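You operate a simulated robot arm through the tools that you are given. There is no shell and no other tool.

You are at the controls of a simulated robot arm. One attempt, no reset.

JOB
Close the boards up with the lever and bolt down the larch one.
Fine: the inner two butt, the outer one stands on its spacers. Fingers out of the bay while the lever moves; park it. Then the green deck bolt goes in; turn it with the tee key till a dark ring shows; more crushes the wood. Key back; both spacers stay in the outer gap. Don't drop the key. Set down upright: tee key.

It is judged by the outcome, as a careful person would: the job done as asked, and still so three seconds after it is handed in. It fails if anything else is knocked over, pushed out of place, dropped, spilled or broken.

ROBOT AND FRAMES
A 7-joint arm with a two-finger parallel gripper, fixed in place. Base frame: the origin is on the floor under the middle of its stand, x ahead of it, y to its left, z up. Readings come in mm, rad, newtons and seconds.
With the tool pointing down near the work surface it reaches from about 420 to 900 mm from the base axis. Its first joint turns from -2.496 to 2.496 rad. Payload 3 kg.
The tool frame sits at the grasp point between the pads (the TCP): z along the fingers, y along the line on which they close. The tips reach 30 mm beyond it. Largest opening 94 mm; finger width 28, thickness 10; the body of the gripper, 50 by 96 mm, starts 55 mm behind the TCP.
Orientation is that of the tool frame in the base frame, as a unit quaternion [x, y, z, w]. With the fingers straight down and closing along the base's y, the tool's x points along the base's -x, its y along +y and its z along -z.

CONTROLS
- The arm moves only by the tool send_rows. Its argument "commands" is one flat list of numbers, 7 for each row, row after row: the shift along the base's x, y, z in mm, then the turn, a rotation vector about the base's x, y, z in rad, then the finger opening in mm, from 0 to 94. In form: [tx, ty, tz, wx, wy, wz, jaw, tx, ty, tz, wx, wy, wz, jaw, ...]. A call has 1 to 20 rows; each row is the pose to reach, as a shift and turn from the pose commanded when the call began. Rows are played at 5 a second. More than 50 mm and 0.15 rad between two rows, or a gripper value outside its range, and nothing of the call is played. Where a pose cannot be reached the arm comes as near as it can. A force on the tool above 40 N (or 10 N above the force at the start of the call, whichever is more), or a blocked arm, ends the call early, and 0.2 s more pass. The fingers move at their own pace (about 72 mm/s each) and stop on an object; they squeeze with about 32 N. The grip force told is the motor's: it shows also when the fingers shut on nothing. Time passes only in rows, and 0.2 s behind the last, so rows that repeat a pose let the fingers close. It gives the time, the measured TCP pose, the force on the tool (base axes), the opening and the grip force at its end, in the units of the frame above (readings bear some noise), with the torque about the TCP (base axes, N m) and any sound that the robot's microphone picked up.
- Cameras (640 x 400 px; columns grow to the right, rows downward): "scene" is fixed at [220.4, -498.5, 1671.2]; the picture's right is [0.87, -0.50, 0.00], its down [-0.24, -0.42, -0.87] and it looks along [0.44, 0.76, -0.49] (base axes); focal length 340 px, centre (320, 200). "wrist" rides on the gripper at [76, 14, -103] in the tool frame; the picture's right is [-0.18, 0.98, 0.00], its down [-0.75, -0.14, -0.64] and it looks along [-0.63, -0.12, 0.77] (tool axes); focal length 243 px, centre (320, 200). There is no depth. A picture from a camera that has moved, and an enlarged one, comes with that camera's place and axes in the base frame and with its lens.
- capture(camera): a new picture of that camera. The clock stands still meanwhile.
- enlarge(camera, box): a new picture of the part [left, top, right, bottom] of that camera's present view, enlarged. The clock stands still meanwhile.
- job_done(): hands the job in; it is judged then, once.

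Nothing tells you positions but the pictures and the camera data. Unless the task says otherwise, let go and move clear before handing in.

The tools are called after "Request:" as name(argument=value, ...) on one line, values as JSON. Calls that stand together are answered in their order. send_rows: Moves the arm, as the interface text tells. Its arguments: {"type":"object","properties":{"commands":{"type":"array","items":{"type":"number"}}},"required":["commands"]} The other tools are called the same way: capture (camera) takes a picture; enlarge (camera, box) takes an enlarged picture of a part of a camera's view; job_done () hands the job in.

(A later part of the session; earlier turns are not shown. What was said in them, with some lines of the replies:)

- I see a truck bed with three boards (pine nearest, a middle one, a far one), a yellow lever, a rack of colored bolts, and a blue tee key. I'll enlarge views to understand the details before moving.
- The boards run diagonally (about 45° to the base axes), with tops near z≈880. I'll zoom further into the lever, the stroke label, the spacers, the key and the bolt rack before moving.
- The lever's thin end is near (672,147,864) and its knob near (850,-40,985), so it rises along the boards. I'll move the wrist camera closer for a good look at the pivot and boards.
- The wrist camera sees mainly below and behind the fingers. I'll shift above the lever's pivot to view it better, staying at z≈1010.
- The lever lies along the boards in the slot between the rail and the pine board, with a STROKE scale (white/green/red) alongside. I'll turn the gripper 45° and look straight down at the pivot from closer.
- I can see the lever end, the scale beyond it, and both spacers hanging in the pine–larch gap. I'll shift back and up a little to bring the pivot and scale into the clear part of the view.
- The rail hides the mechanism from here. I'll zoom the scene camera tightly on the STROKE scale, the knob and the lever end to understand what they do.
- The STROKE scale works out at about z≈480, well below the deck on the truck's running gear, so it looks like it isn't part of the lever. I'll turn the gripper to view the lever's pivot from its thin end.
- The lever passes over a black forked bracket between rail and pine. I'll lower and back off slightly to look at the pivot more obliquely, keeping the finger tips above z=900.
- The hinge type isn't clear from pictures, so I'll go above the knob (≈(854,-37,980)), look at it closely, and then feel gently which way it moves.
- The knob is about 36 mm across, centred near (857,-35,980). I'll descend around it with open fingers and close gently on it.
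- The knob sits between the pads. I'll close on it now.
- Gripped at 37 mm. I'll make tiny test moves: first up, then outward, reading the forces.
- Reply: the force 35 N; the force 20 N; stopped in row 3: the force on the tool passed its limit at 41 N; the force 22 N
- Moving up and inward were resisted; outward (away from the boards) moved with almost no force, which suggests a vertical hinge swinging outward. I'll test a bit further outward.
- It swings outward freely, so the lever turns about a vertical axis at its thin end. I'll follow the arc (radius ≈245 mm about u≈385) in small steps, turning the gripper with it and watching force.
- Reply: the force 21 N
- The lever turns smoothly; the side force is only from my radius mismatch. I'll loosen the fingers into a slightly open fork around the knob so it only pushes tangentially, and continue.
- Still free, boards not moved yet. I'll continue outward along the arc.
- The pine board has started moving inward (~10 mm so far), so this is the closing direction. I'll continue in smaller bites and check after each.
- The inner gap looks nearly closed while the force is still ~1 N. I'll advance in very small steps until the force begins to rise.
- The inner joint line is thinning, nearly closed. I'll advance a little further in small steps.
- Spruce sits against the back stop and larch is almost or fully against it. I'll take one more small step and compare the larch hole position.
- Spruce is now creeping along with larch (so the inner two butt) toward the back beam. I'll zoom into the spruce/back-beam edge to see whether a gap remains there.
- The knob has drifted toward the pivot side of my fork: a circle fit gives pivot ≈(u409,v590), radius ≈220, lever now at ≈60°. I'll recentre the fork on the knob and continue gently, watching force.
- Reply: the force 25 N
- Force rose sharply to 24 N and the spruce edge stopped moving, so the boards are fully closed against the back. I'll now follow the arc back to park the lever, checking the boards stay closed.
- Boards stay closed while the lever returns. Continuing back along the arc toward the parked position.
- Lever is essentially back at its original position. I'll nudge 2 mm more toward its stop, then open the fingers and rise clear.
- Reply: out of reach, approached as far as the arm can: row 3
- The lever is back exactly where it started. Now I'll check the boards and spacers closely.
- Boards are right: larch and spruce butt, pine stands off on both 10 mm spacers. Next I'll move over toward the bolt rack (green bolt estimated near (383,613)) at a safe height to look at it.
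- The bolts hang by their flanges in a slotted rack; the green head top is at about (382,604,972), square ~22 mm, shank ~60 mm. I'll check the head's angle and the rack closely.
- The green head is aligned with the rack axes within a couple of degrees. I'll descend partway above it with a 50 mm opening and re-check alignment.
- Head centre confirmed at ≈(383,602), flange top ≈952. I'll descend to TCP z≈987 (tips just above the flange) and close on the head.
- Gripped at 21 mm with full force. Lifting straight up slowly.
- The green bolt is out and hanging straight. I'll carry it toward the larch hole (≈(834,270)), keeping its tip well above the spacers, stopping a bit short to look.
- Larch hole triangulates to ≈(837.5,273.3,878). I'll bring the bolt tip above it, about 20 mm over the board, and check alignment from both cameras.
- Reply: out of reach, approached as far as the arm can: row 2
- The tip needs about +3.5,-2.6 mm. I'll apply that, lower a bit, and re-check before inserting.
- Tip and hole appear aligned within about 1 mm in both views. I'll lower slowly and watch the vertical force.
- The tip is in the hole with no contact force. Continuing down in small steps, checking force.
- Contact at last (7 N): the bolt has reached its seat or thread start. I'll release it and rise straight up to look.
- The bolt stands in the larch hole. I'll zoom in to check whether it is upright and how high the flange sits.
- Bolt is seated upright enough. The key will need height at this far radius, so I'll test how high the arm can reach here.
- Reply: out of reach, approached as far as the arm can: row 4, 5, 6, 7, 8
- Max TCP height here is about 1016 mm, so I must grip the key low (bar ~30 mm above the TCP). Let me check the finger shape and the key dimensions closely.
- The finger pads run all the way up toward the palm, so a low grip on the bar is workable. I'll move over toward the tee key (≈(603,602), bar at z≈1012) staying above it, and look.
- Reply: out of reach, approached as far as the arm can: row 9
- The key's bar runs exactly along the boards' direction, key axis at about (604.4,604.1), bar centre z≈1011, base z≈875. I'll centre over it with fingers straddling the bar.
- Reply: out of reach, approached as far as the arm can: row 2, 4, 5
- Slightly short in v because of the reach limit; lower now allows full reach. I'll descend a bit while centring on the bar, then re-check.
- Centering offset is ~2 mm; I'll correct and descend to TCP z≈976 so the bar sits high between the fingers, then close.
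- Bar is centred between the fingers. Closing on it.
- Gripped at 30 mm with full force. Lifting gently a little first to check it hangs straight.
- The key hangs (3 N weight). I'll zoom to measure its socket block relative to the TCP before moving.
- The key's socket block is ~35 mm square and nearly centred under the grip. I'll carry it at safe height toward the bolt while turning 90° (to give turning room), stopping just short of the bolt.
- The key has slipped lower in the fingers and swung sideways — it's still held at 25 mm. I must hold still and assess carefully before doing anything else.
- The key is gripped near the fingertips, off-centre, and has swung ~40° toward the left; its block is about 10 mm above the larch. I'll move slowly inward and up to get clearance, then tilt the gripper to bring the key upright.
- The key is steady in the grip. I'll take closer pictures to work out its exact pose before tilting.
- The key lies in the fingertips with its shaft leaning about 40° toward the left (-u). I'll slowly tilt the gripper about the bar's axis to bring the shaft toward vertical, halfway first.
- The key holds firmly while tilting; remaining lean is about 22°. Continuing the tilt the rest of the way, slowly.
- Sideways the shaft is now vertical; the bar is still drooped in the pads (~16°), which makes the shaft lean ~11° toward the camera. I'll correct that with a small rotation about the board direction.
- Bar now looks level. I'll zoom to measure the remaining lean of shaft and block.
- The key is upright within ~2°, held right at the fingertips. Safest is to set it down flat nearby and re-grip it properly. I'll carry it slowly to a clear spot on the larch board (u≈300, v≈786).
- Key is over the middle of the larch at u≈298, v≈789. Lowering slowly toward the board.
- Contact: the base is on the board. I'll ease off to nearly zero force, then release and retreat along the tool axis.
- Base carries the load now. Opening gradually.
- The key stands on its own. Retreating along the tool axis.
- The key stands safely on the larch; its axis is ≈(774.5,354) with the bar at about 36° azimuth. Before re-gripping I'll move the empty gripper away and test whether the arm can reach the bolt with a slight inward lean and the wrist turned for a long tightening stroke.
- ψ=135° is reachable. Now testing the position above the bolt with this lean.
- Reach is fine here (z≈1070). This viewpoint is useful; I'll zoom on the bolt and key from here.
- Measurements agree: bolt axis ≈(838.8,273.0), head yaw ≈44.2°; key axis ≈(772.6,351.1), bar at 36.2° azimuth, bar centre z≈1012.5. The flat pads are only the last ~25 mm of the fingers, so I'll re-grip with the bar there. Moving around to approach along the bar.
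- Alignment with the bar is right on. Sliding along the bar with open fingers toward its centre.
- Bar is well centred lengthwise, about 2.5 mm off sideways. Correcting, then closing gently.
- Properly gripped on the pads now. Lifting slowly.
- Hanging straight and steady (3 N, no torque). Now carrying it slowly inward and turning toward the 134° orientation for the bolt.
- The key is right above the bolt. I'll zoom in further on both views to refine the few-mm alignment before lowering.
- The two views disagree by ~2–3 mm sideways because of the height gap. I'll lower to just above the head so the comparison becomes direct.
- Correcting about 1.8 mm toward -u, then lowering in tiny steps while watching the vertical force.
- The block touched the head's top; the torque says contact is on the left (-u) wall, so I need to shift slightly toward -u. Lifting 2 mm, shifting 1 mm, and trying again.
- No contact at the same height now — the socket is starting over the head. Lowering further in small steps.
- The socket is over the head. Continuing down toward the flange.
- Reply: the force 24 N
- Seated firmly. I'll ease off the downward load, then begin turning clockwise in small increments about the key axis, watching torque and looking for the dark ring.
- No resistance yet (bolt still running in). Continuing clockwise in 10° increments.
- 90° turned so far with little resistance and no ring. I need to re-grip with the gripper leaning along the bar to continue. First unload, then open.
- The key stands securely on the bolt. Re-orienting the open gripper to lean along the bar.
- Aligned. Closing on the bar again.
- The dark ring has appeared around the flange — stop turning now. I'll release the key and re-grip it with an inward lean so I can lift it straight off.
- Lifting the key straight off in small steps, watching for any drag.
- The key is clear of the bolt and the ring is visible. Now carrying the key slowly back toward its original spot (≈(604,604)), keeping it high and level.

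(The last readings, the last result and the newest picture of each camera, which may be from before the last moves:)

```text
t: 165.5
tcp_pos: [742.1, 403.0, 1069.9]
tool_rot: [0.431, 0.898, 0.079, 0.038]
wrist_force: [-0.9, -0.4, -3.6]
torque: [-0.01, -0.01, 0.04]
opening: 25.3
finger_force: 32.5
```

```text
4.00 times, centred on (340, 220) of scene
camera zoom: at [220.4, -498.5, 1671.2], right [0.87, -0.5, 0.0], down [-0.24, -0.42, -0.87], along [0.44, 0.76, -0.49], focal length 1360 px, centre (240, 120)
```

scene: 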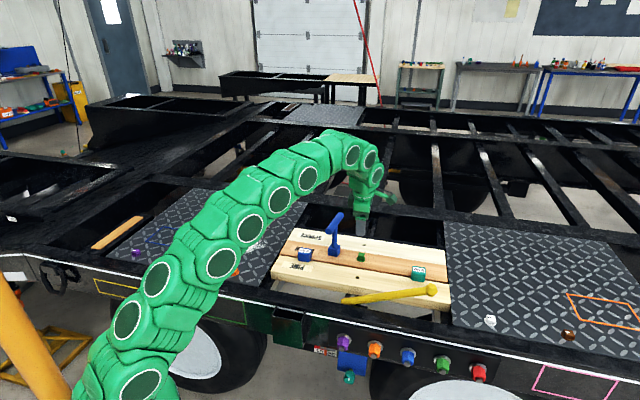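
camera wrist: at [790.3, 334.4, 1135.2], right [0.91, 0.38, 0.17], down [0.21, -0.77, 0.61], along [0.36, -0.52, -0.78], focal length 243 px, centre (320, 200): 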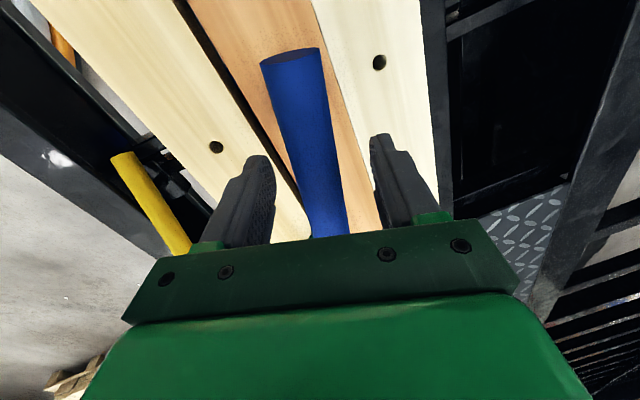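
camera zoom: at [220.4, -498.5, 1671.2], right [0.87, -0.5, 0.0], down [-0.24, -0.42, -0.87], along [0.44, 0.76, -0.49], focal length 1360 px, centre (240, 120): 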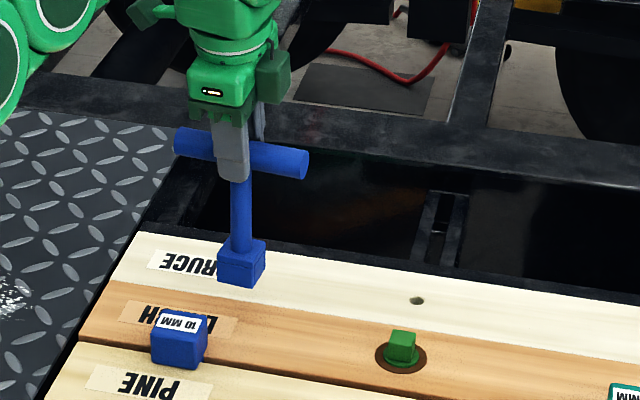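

Request:
send_rows(commands=[-1.7, 2.4, 0, 0, 0, 0.005, 12, -5.2, 7.3, 0, 0, 0, 0.01, 12, -10.4, 14.7, 0, 0, 0, 0.016, 12, -17.4, 24.5, 0, 0, 0, 0.022, 12, -24.9, 35.1, 0, 0, 0, 0.028, 12, -33, 46.5, 0, 0, 0, 0.034, 12, -41.1, 57.9, 0, 0, 0, 0.04, 12, -49.2, 69.3, 0, 0, 0, 0.046, 12, -57.3, 80.7, 0, 0, 0, 0.052, 12, -65.4, 92.1, 0, 0, 0, 0.058, 12, -73.5, 103.6, 0, 0, 0, 0.064, 12, -81.6, 115, 0, 0, 0, 0.07, 12, -89.7, 126.4, 0, 0, 0, 0.076, 12, -97.8, 137.8, 0, 0, 0, 0.082, 12, -105.9, 149.2, 0, 0, 0, 0.088, 12, -114, 160.6, 0, 0, 0, 0.094, 12, -121.5, 171.2, 0, 0, 0, 0.1, 12, -128.5, 181, 0, 0, 0, 0.105, 12, -134.8, 190, 0, 0, 0, 0.11, 12, -139.4, 196.5, 0, 0, 0, 0.1125, 12])

Request:
enlarge(camera="scene", box=[210, 150, 310, 250])

```text
t: 169.7
tcp_pos: [603.6, 599.4, 1071.6]
tool_rot: [0.38, 0.921, 0.081, 0.034]
wrist_force: [0.9, -0.1, -2.8]
torque: [-0.03, -0.02, -0.01]
opening: 25.3
finger_force: 31.7
```

```text
4.00 times, centred on (260, 200) of scene
camera zoom: at [220.4, -498.5, 1671.2], right [0.87, -0.5, 0.0], down [-0.24, -0.42, -0.87], along [0.44, 0.76, -0.49], focal length 1360 px, centre (560, 200)
```

zoom: 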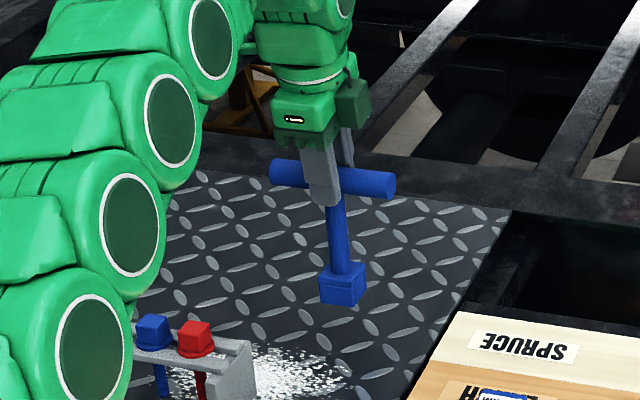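

Request:
send_rows(commands=[-1, 1.5, -2, 0, 0, 0, 12, -2.3, 3.2, -6, 0, 0, 0, 12, -2.3, 3.2, -12, 0, 0, 0, 12, -2.3, 3.2, -18, 0, 0, 0, 12, -2.3, 3.2, -24, 0, 0, 0, 12, -2.3, 3.2, -29, 0, 0, 0, 12, -2.3, 3.2, -33, 0, 0, 0, 12, -2.3, 3.2, -36, 0, 0, 0, 12, -2.3, 3.2, -36, 0, 0, 0, 12])

Request:
enlarge(camera="scene", box=[235, 180, 305, 250])

```text
t: 171.7
tcp_pos: [600.6, 602.0, 1034.4]
tool_rot: [0.38, 0.921, 0.08, 0.033]
wrist_force: [0.0, 0.2, -3.2]
torque: [0.0, -0.01, -0.04]
opening: 25.2
finger_force: 31.7
```

```text
5.71 times, centred on (270, 215) of scene
camera zoom: at [220.4, -498.5, 1671.2], right [0.87, -0.5, 0.0], down [-0.24, -0.42, -0.87], along [0.44, 0.76, -0.49], focal length 1944 px, centre (606, 114)
```

zoom: 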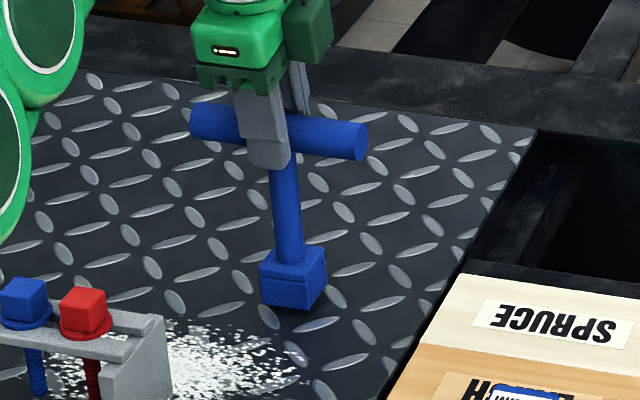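

Very near its original spot; a 3 mm nudge to the right and then lowering to contact.

Request:
send_rows(commands=[1, -1, 0, 0, 0, 0, 12, 2.5, -2, -1, 0, 0, 0, 12, 3, -2, -3, 0, 0, 0, 12, 3, -2, -4, 0, 0, 0, 12, 3, -2, -4, 0, 0, 0, 12])

Request:
send_rows(commands=[0, 0, -0.7, 0, 0, 0, 12, 0, 0, -1.4, 0, 0, 0, 12, 0, 0, -1.4, 0, 0, 0, 12])

Request:
enlarge(camera="scene", box=[235, 180, 305, 250])

```text
t: 172.9
tcp_pos: [604.4, 601.2, 1031.5]
tool_rot: [0.38, 0.921, 0.081, 0.032]
wrist_force: [0.9, -0.1, -3.4]
torque: [-0.03, 0.03, 0.02]
opening: 25.2
finger_force: 32.4
```

```text
t: 173.7
tcp_pos: [604.2, 601.7, 1029.6]
tool_rot: [0.38, 0.921, 0.081, 0.033]
wrist_force: [0.2, 0.0, -2.2]
torque: [-0.01, 0.02, 0.02]
opening: 25.3
finger_force: 32.5
```

```text
5.71 times, centred on (270, 215) of scene
camera zoom: at [220.4, -498.5, 1671.2], right [0.87, -0.5, 0.0], down [-0.24, -0.42, -0.87], along [0.44, 0.76, -0.49], focal length 1944 px, centre (606, 114)
```

zoom: 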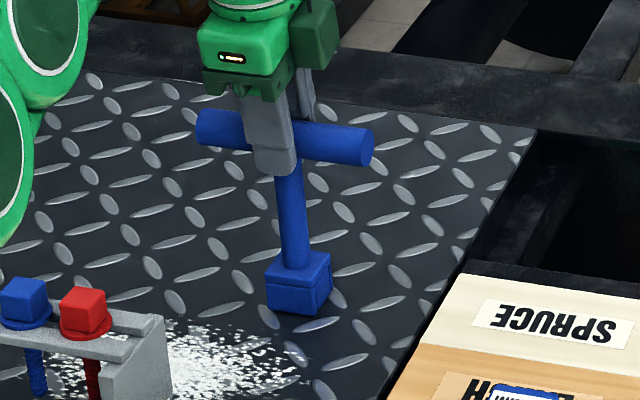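

Request:
send_rows(commands=[0, 0, -0.7, 0, 0, 0, 12, 0, 0, -1.2, 0, 0, 0, 12, 0, 0, -1.2, 0, 0, 0, 12])

Request:
send_rows(commands=[0, 0, -0.6, 0, 0, 0, 12, 0, 0, -1, 0, 0, 0, 12, 0, 0, -1, 0, 0, 0, 12])

```text
t: 174.5
tcp_pos: [605.1, 600.4, 1029.2]
tool_rot: [0.38, 0.921, 0.081, 0.034]
wrist_force: [0.6, -0.5, -0.4]
torque: [-0.04, -0.02, 0.02]
opening: 25.3
finger_force: 32.3
```

```text
t: 175.3
tcp_pos: [605.4, 601.0, 1029.5]
tool_rot: [0.379, 0.921, 0.082, 0.033]
wrist_force: [2.9, 0.4, 16.8]
torque: [-0.11, -0.22, 0.06]
opening: 25.4
finger_force: 31.3
```

On the plate. Easing off to a light load, then releasing gradually.

Request:
send_rows(commands=[0, 0, 0.8, 0, 0, 0, 12, 0, 0, 0.9, 0, 0, 0, 12])

Request:
send_rows(commands=[0, 0, 0, 0, 0, 0, 26, 0, 0, 0, 0, 0, 0, 28, 0, 0, 0, 0, 0, 0, 34, 0, 0, 0, 0, 0, 0, 46, 0, 0, 0, 0, 0, 0, 60])

Request:
enlarge(camera="scene", box=[235, 180, 305, 250])

Request:
capture(camera="wrist")

```text
t: 175.9
tcp_pos: [604.8, 600.1, 1029.7]
tool_rot: [0.379, 0.921, 0.08, 0.032]
wrist_force: [2.4, 1.6, 20.3]
torque: [-0.01, -0.08, -0.01]
opening: 25.5
finger_force: 32.2
```

```text
t: 177.1
tcp_pos: [605.7, 599.2, 1028.9]
tool_rot: [0.38, 0.921, 0.081, 0.033]
wrist_force: [-0.7, -0.1, 0.7]
torque: [-0.02, 0.02, -0.01]
opening: 60.1
finger_force: 0.1
```

```text
5.71 times, centred on (270, 215) of scene
camera zoom: at [220.4, -498.5, 1671.2], right [0.87, -0.5, 0.0], down [-0.24, -0.42, -0.87], along [0.44, 0.76, -0.49], focal length 1944 px, centre (606, 114)
```

zoom: 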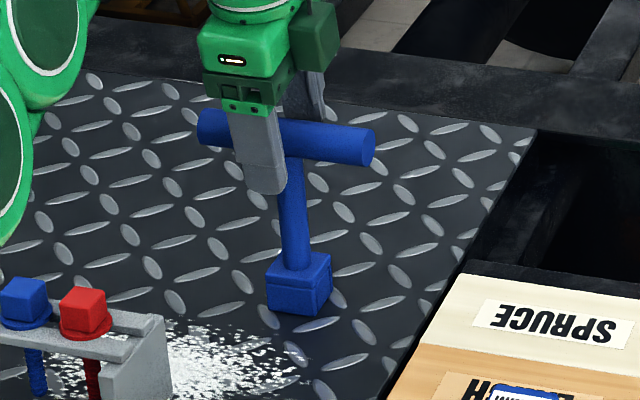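

```text
taken
camera wrist: at [547.1, 652.2, 1131.9], right [0.81, 0.56, 0.17], down [0.36, -0.71, 0.61], along [0.46, -0.43, -0.78], focal length 243 px, centre (320, 200)
```

wrist: 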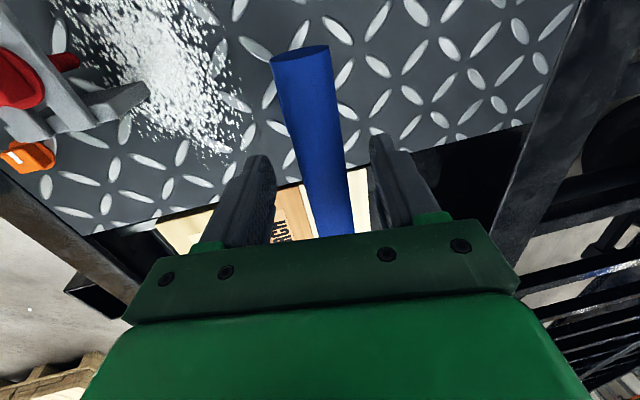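

The key stands upright at its original place. Retreating upward along the tool axis, then away.

Request:
send_rows(commands=[-0.6, -0.6, 5, 0, 0, 0, 64, -1.8, -1.9, 15, 0, 0, 0, 64, -3.6, -3.7, 29, 0, 0, 0, 64, -5.5, -5.6, 45, 0, 0, 0, 64, -7.3, -7.4, 59, 0, 0, 0, 64])

Request:
send_rows(commands=[-15, -15, 8, 0, 0, 0, 64, -35, -35, 16, 0, 0, 0, 64, -60, -60, 24, 0, 0, 0, 64, -90, -90, 30, 0, 0, 0, 64, -120, -120, 40, 0, 0, 0, 64])

Request:
capture(camera="scene")

Request:
enlarge(camera="scene", box=[235, 180, 305, 250])

Request:
enlarge(camera="scene", box=[260, 210, 460, 330])

```text
t: 178.3
tcp_pos: [597.3, 593.9, 1087.6]
tool_rot: [0.38, 0.921, 0.082, 0.034]
wrist_force: [0.7, 0.3, -1.0]
torque: [-0.02, 0.01, 0.0]
opening: 63.9
finger_force: 0.1
```

```text
t: 179.5
tcp_pos: [476.1, 472.2, 1127.5]
tool_rot: [0.38, 0.921, 0.079, 0.032]
wrist_force: [-0.1, 0.1, 0.0]
torque: [0.0, 0.02, -0.01]
opening: 63.8
finger_force: 0.1
```

```text
taken
```

scene: 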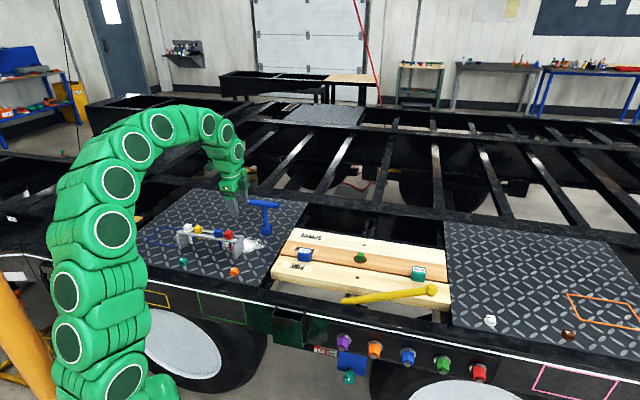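

```text
5.71 times, centred on (270, 215) of scene
camera zoom: at [220.4, -498.5, 1671.2], right [0.87, -0.5, 0.0], down [-0.24, -0.42, -0.87], along [0.44, 0.76, -0.49], focal length 1944 px, centre (606, 114)
```

zoom: 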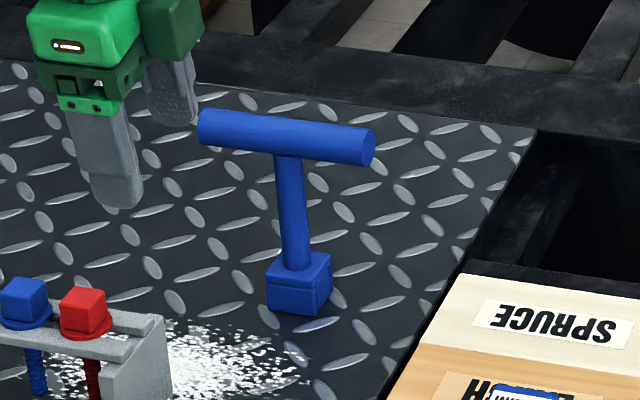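

```text
3.20 times, centred on (360, 270) of scene
camera zoom: at [220.4, -498.5, 1671.2], right [0.87, -0.5, 0.0], down [-0.24, -0.42, -0.87], along [0.44, 0.76, -0.49], focal length 1088 px, centre (192, -24)
```

zoom: 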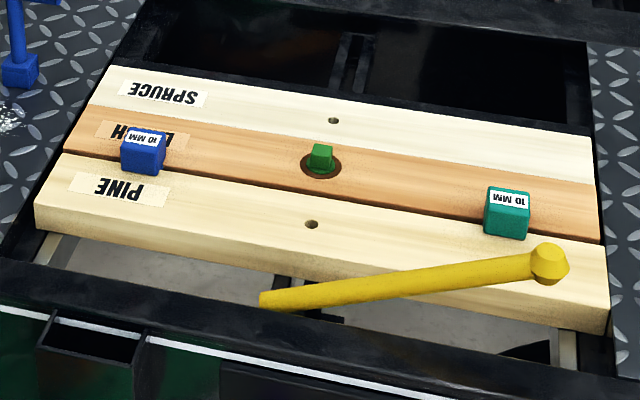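

Everything looks in place. A final close check of the bolt ring, spacers, joints, rack and key.

Request:
enlarge(camera="scene", box=[340, 240, 390, 275])

Request:
enlarge(camera="scene", box=[275, 230, 325, 280])

Request:
enlarge(camera="scene", box=[400, 240, 460, 300])

Request:
enlarge(camera="scene", box=[120, 190, 290, 290])

```text
11.43 times, centred on (365, 258) of scene
camera zoom: at [220.4, -498.5, 1671.2], right [0.87, -0.5, 0.0], down [-0.24, -0.42, -0.87], along [0.44, 0.76, -0.49], focal length 3887 px, centre (-194, -457)
```

zoom: 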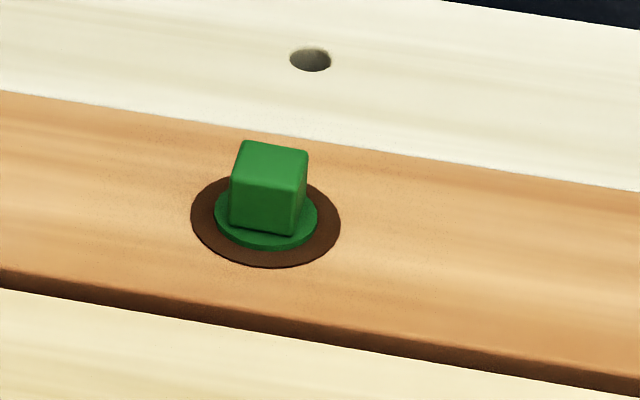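

```text
8.00 times, centred on (300, 255) of scene
camera zoom: at [220.4, -498.5, 1671.2], right [0.87, -0.5, 0.0], down [-0.24, -0.42, -0.87], along [0.44, 0.76, -0.49], focal length 2721 px, centre (480, -240)
```

zoom: 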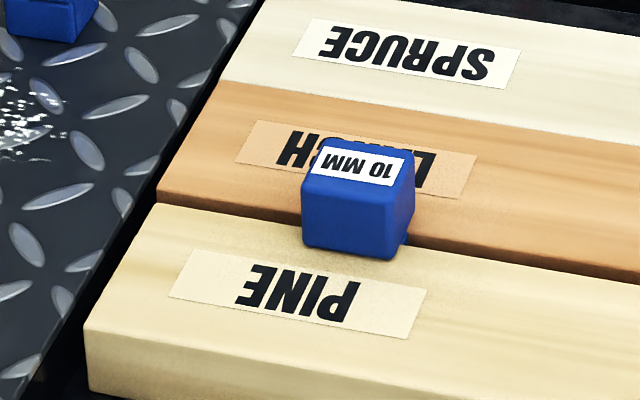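

```text
6.67 times, centred on (430, 270) of scene
camera zoom: at [220.4, -498.5, 1671.2], right [0.87, -0.5, 0.0], down [-0.24, -0.42, -0.87], along [0.44, 0.76, -0.49], focal length 2267 px, centre (-413, -267)
```

zoom: 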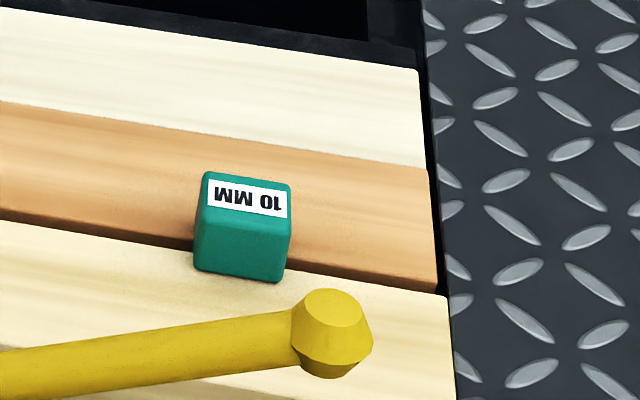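

```text
3.76 times, centred on (205, 240) of scene
camera zoom: at [220.4, -498.5, 1671.2], right [0.87, -0.5, 0.0], down [-0.24, -0.42, -0.87], along [0.44, 0.76, -0.49], focal length 1280 px, centre (753, 49)
```

zoom: 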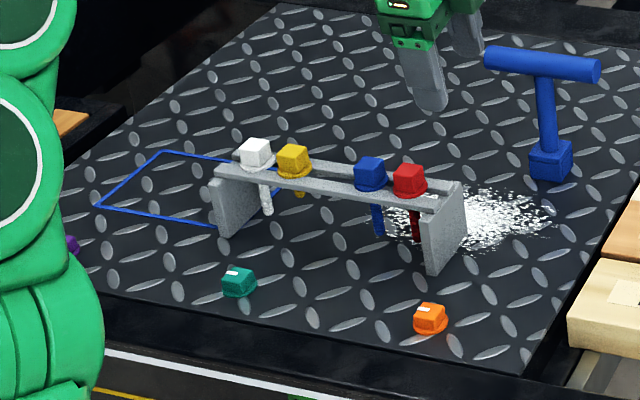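

The checks I could make from the pictures look right:

- **Boards:** the larch and spruce butt, and the pine stands off on both spacers.
- **Lever:** it is back where it started.
- **Bolt:** the green bolt is in, with a dark ring around its flange. It went about 10° past the point where I first saw the ring.
- **Key:** the tee key slipped in the fingers once and swung. I set it down on the larch and re-gripped it. It now stands upright at its original spot.

The gripper is clear of everything, so I'm handing the job in.

Request:
job_done()

```text
The job is handed in.
```

The job is handed in. From the last pictures the work looks finished as you asked, though the result has not come back to me.

- **Boards:** The larch and spruce butt against each other. The pine stands off on its two 10 mm spacers, and both are still in the outer gap.
- **Lever:** It is parked back where it started. The fingers stayed above the boards while it moved.
- **Bolt:** The green deck bolt is in the larch, and a dark ring shows around its flange. I turned it about 10° past the point where I first saw the ring, because I sent two turning steps before checking the picture. The ring looked the same after both steps and I saw no crushed wood.
- **Tee key:** It stands upright at its original spot. It slipped in the fingers once on the way to the bolt, swung sideways and probably touched the larch with its lower end. I set it down upright on the larch, re-gripped it and carried on; it never left the fingers by accident.

In the last views I saw nothing else moved or knocked over.
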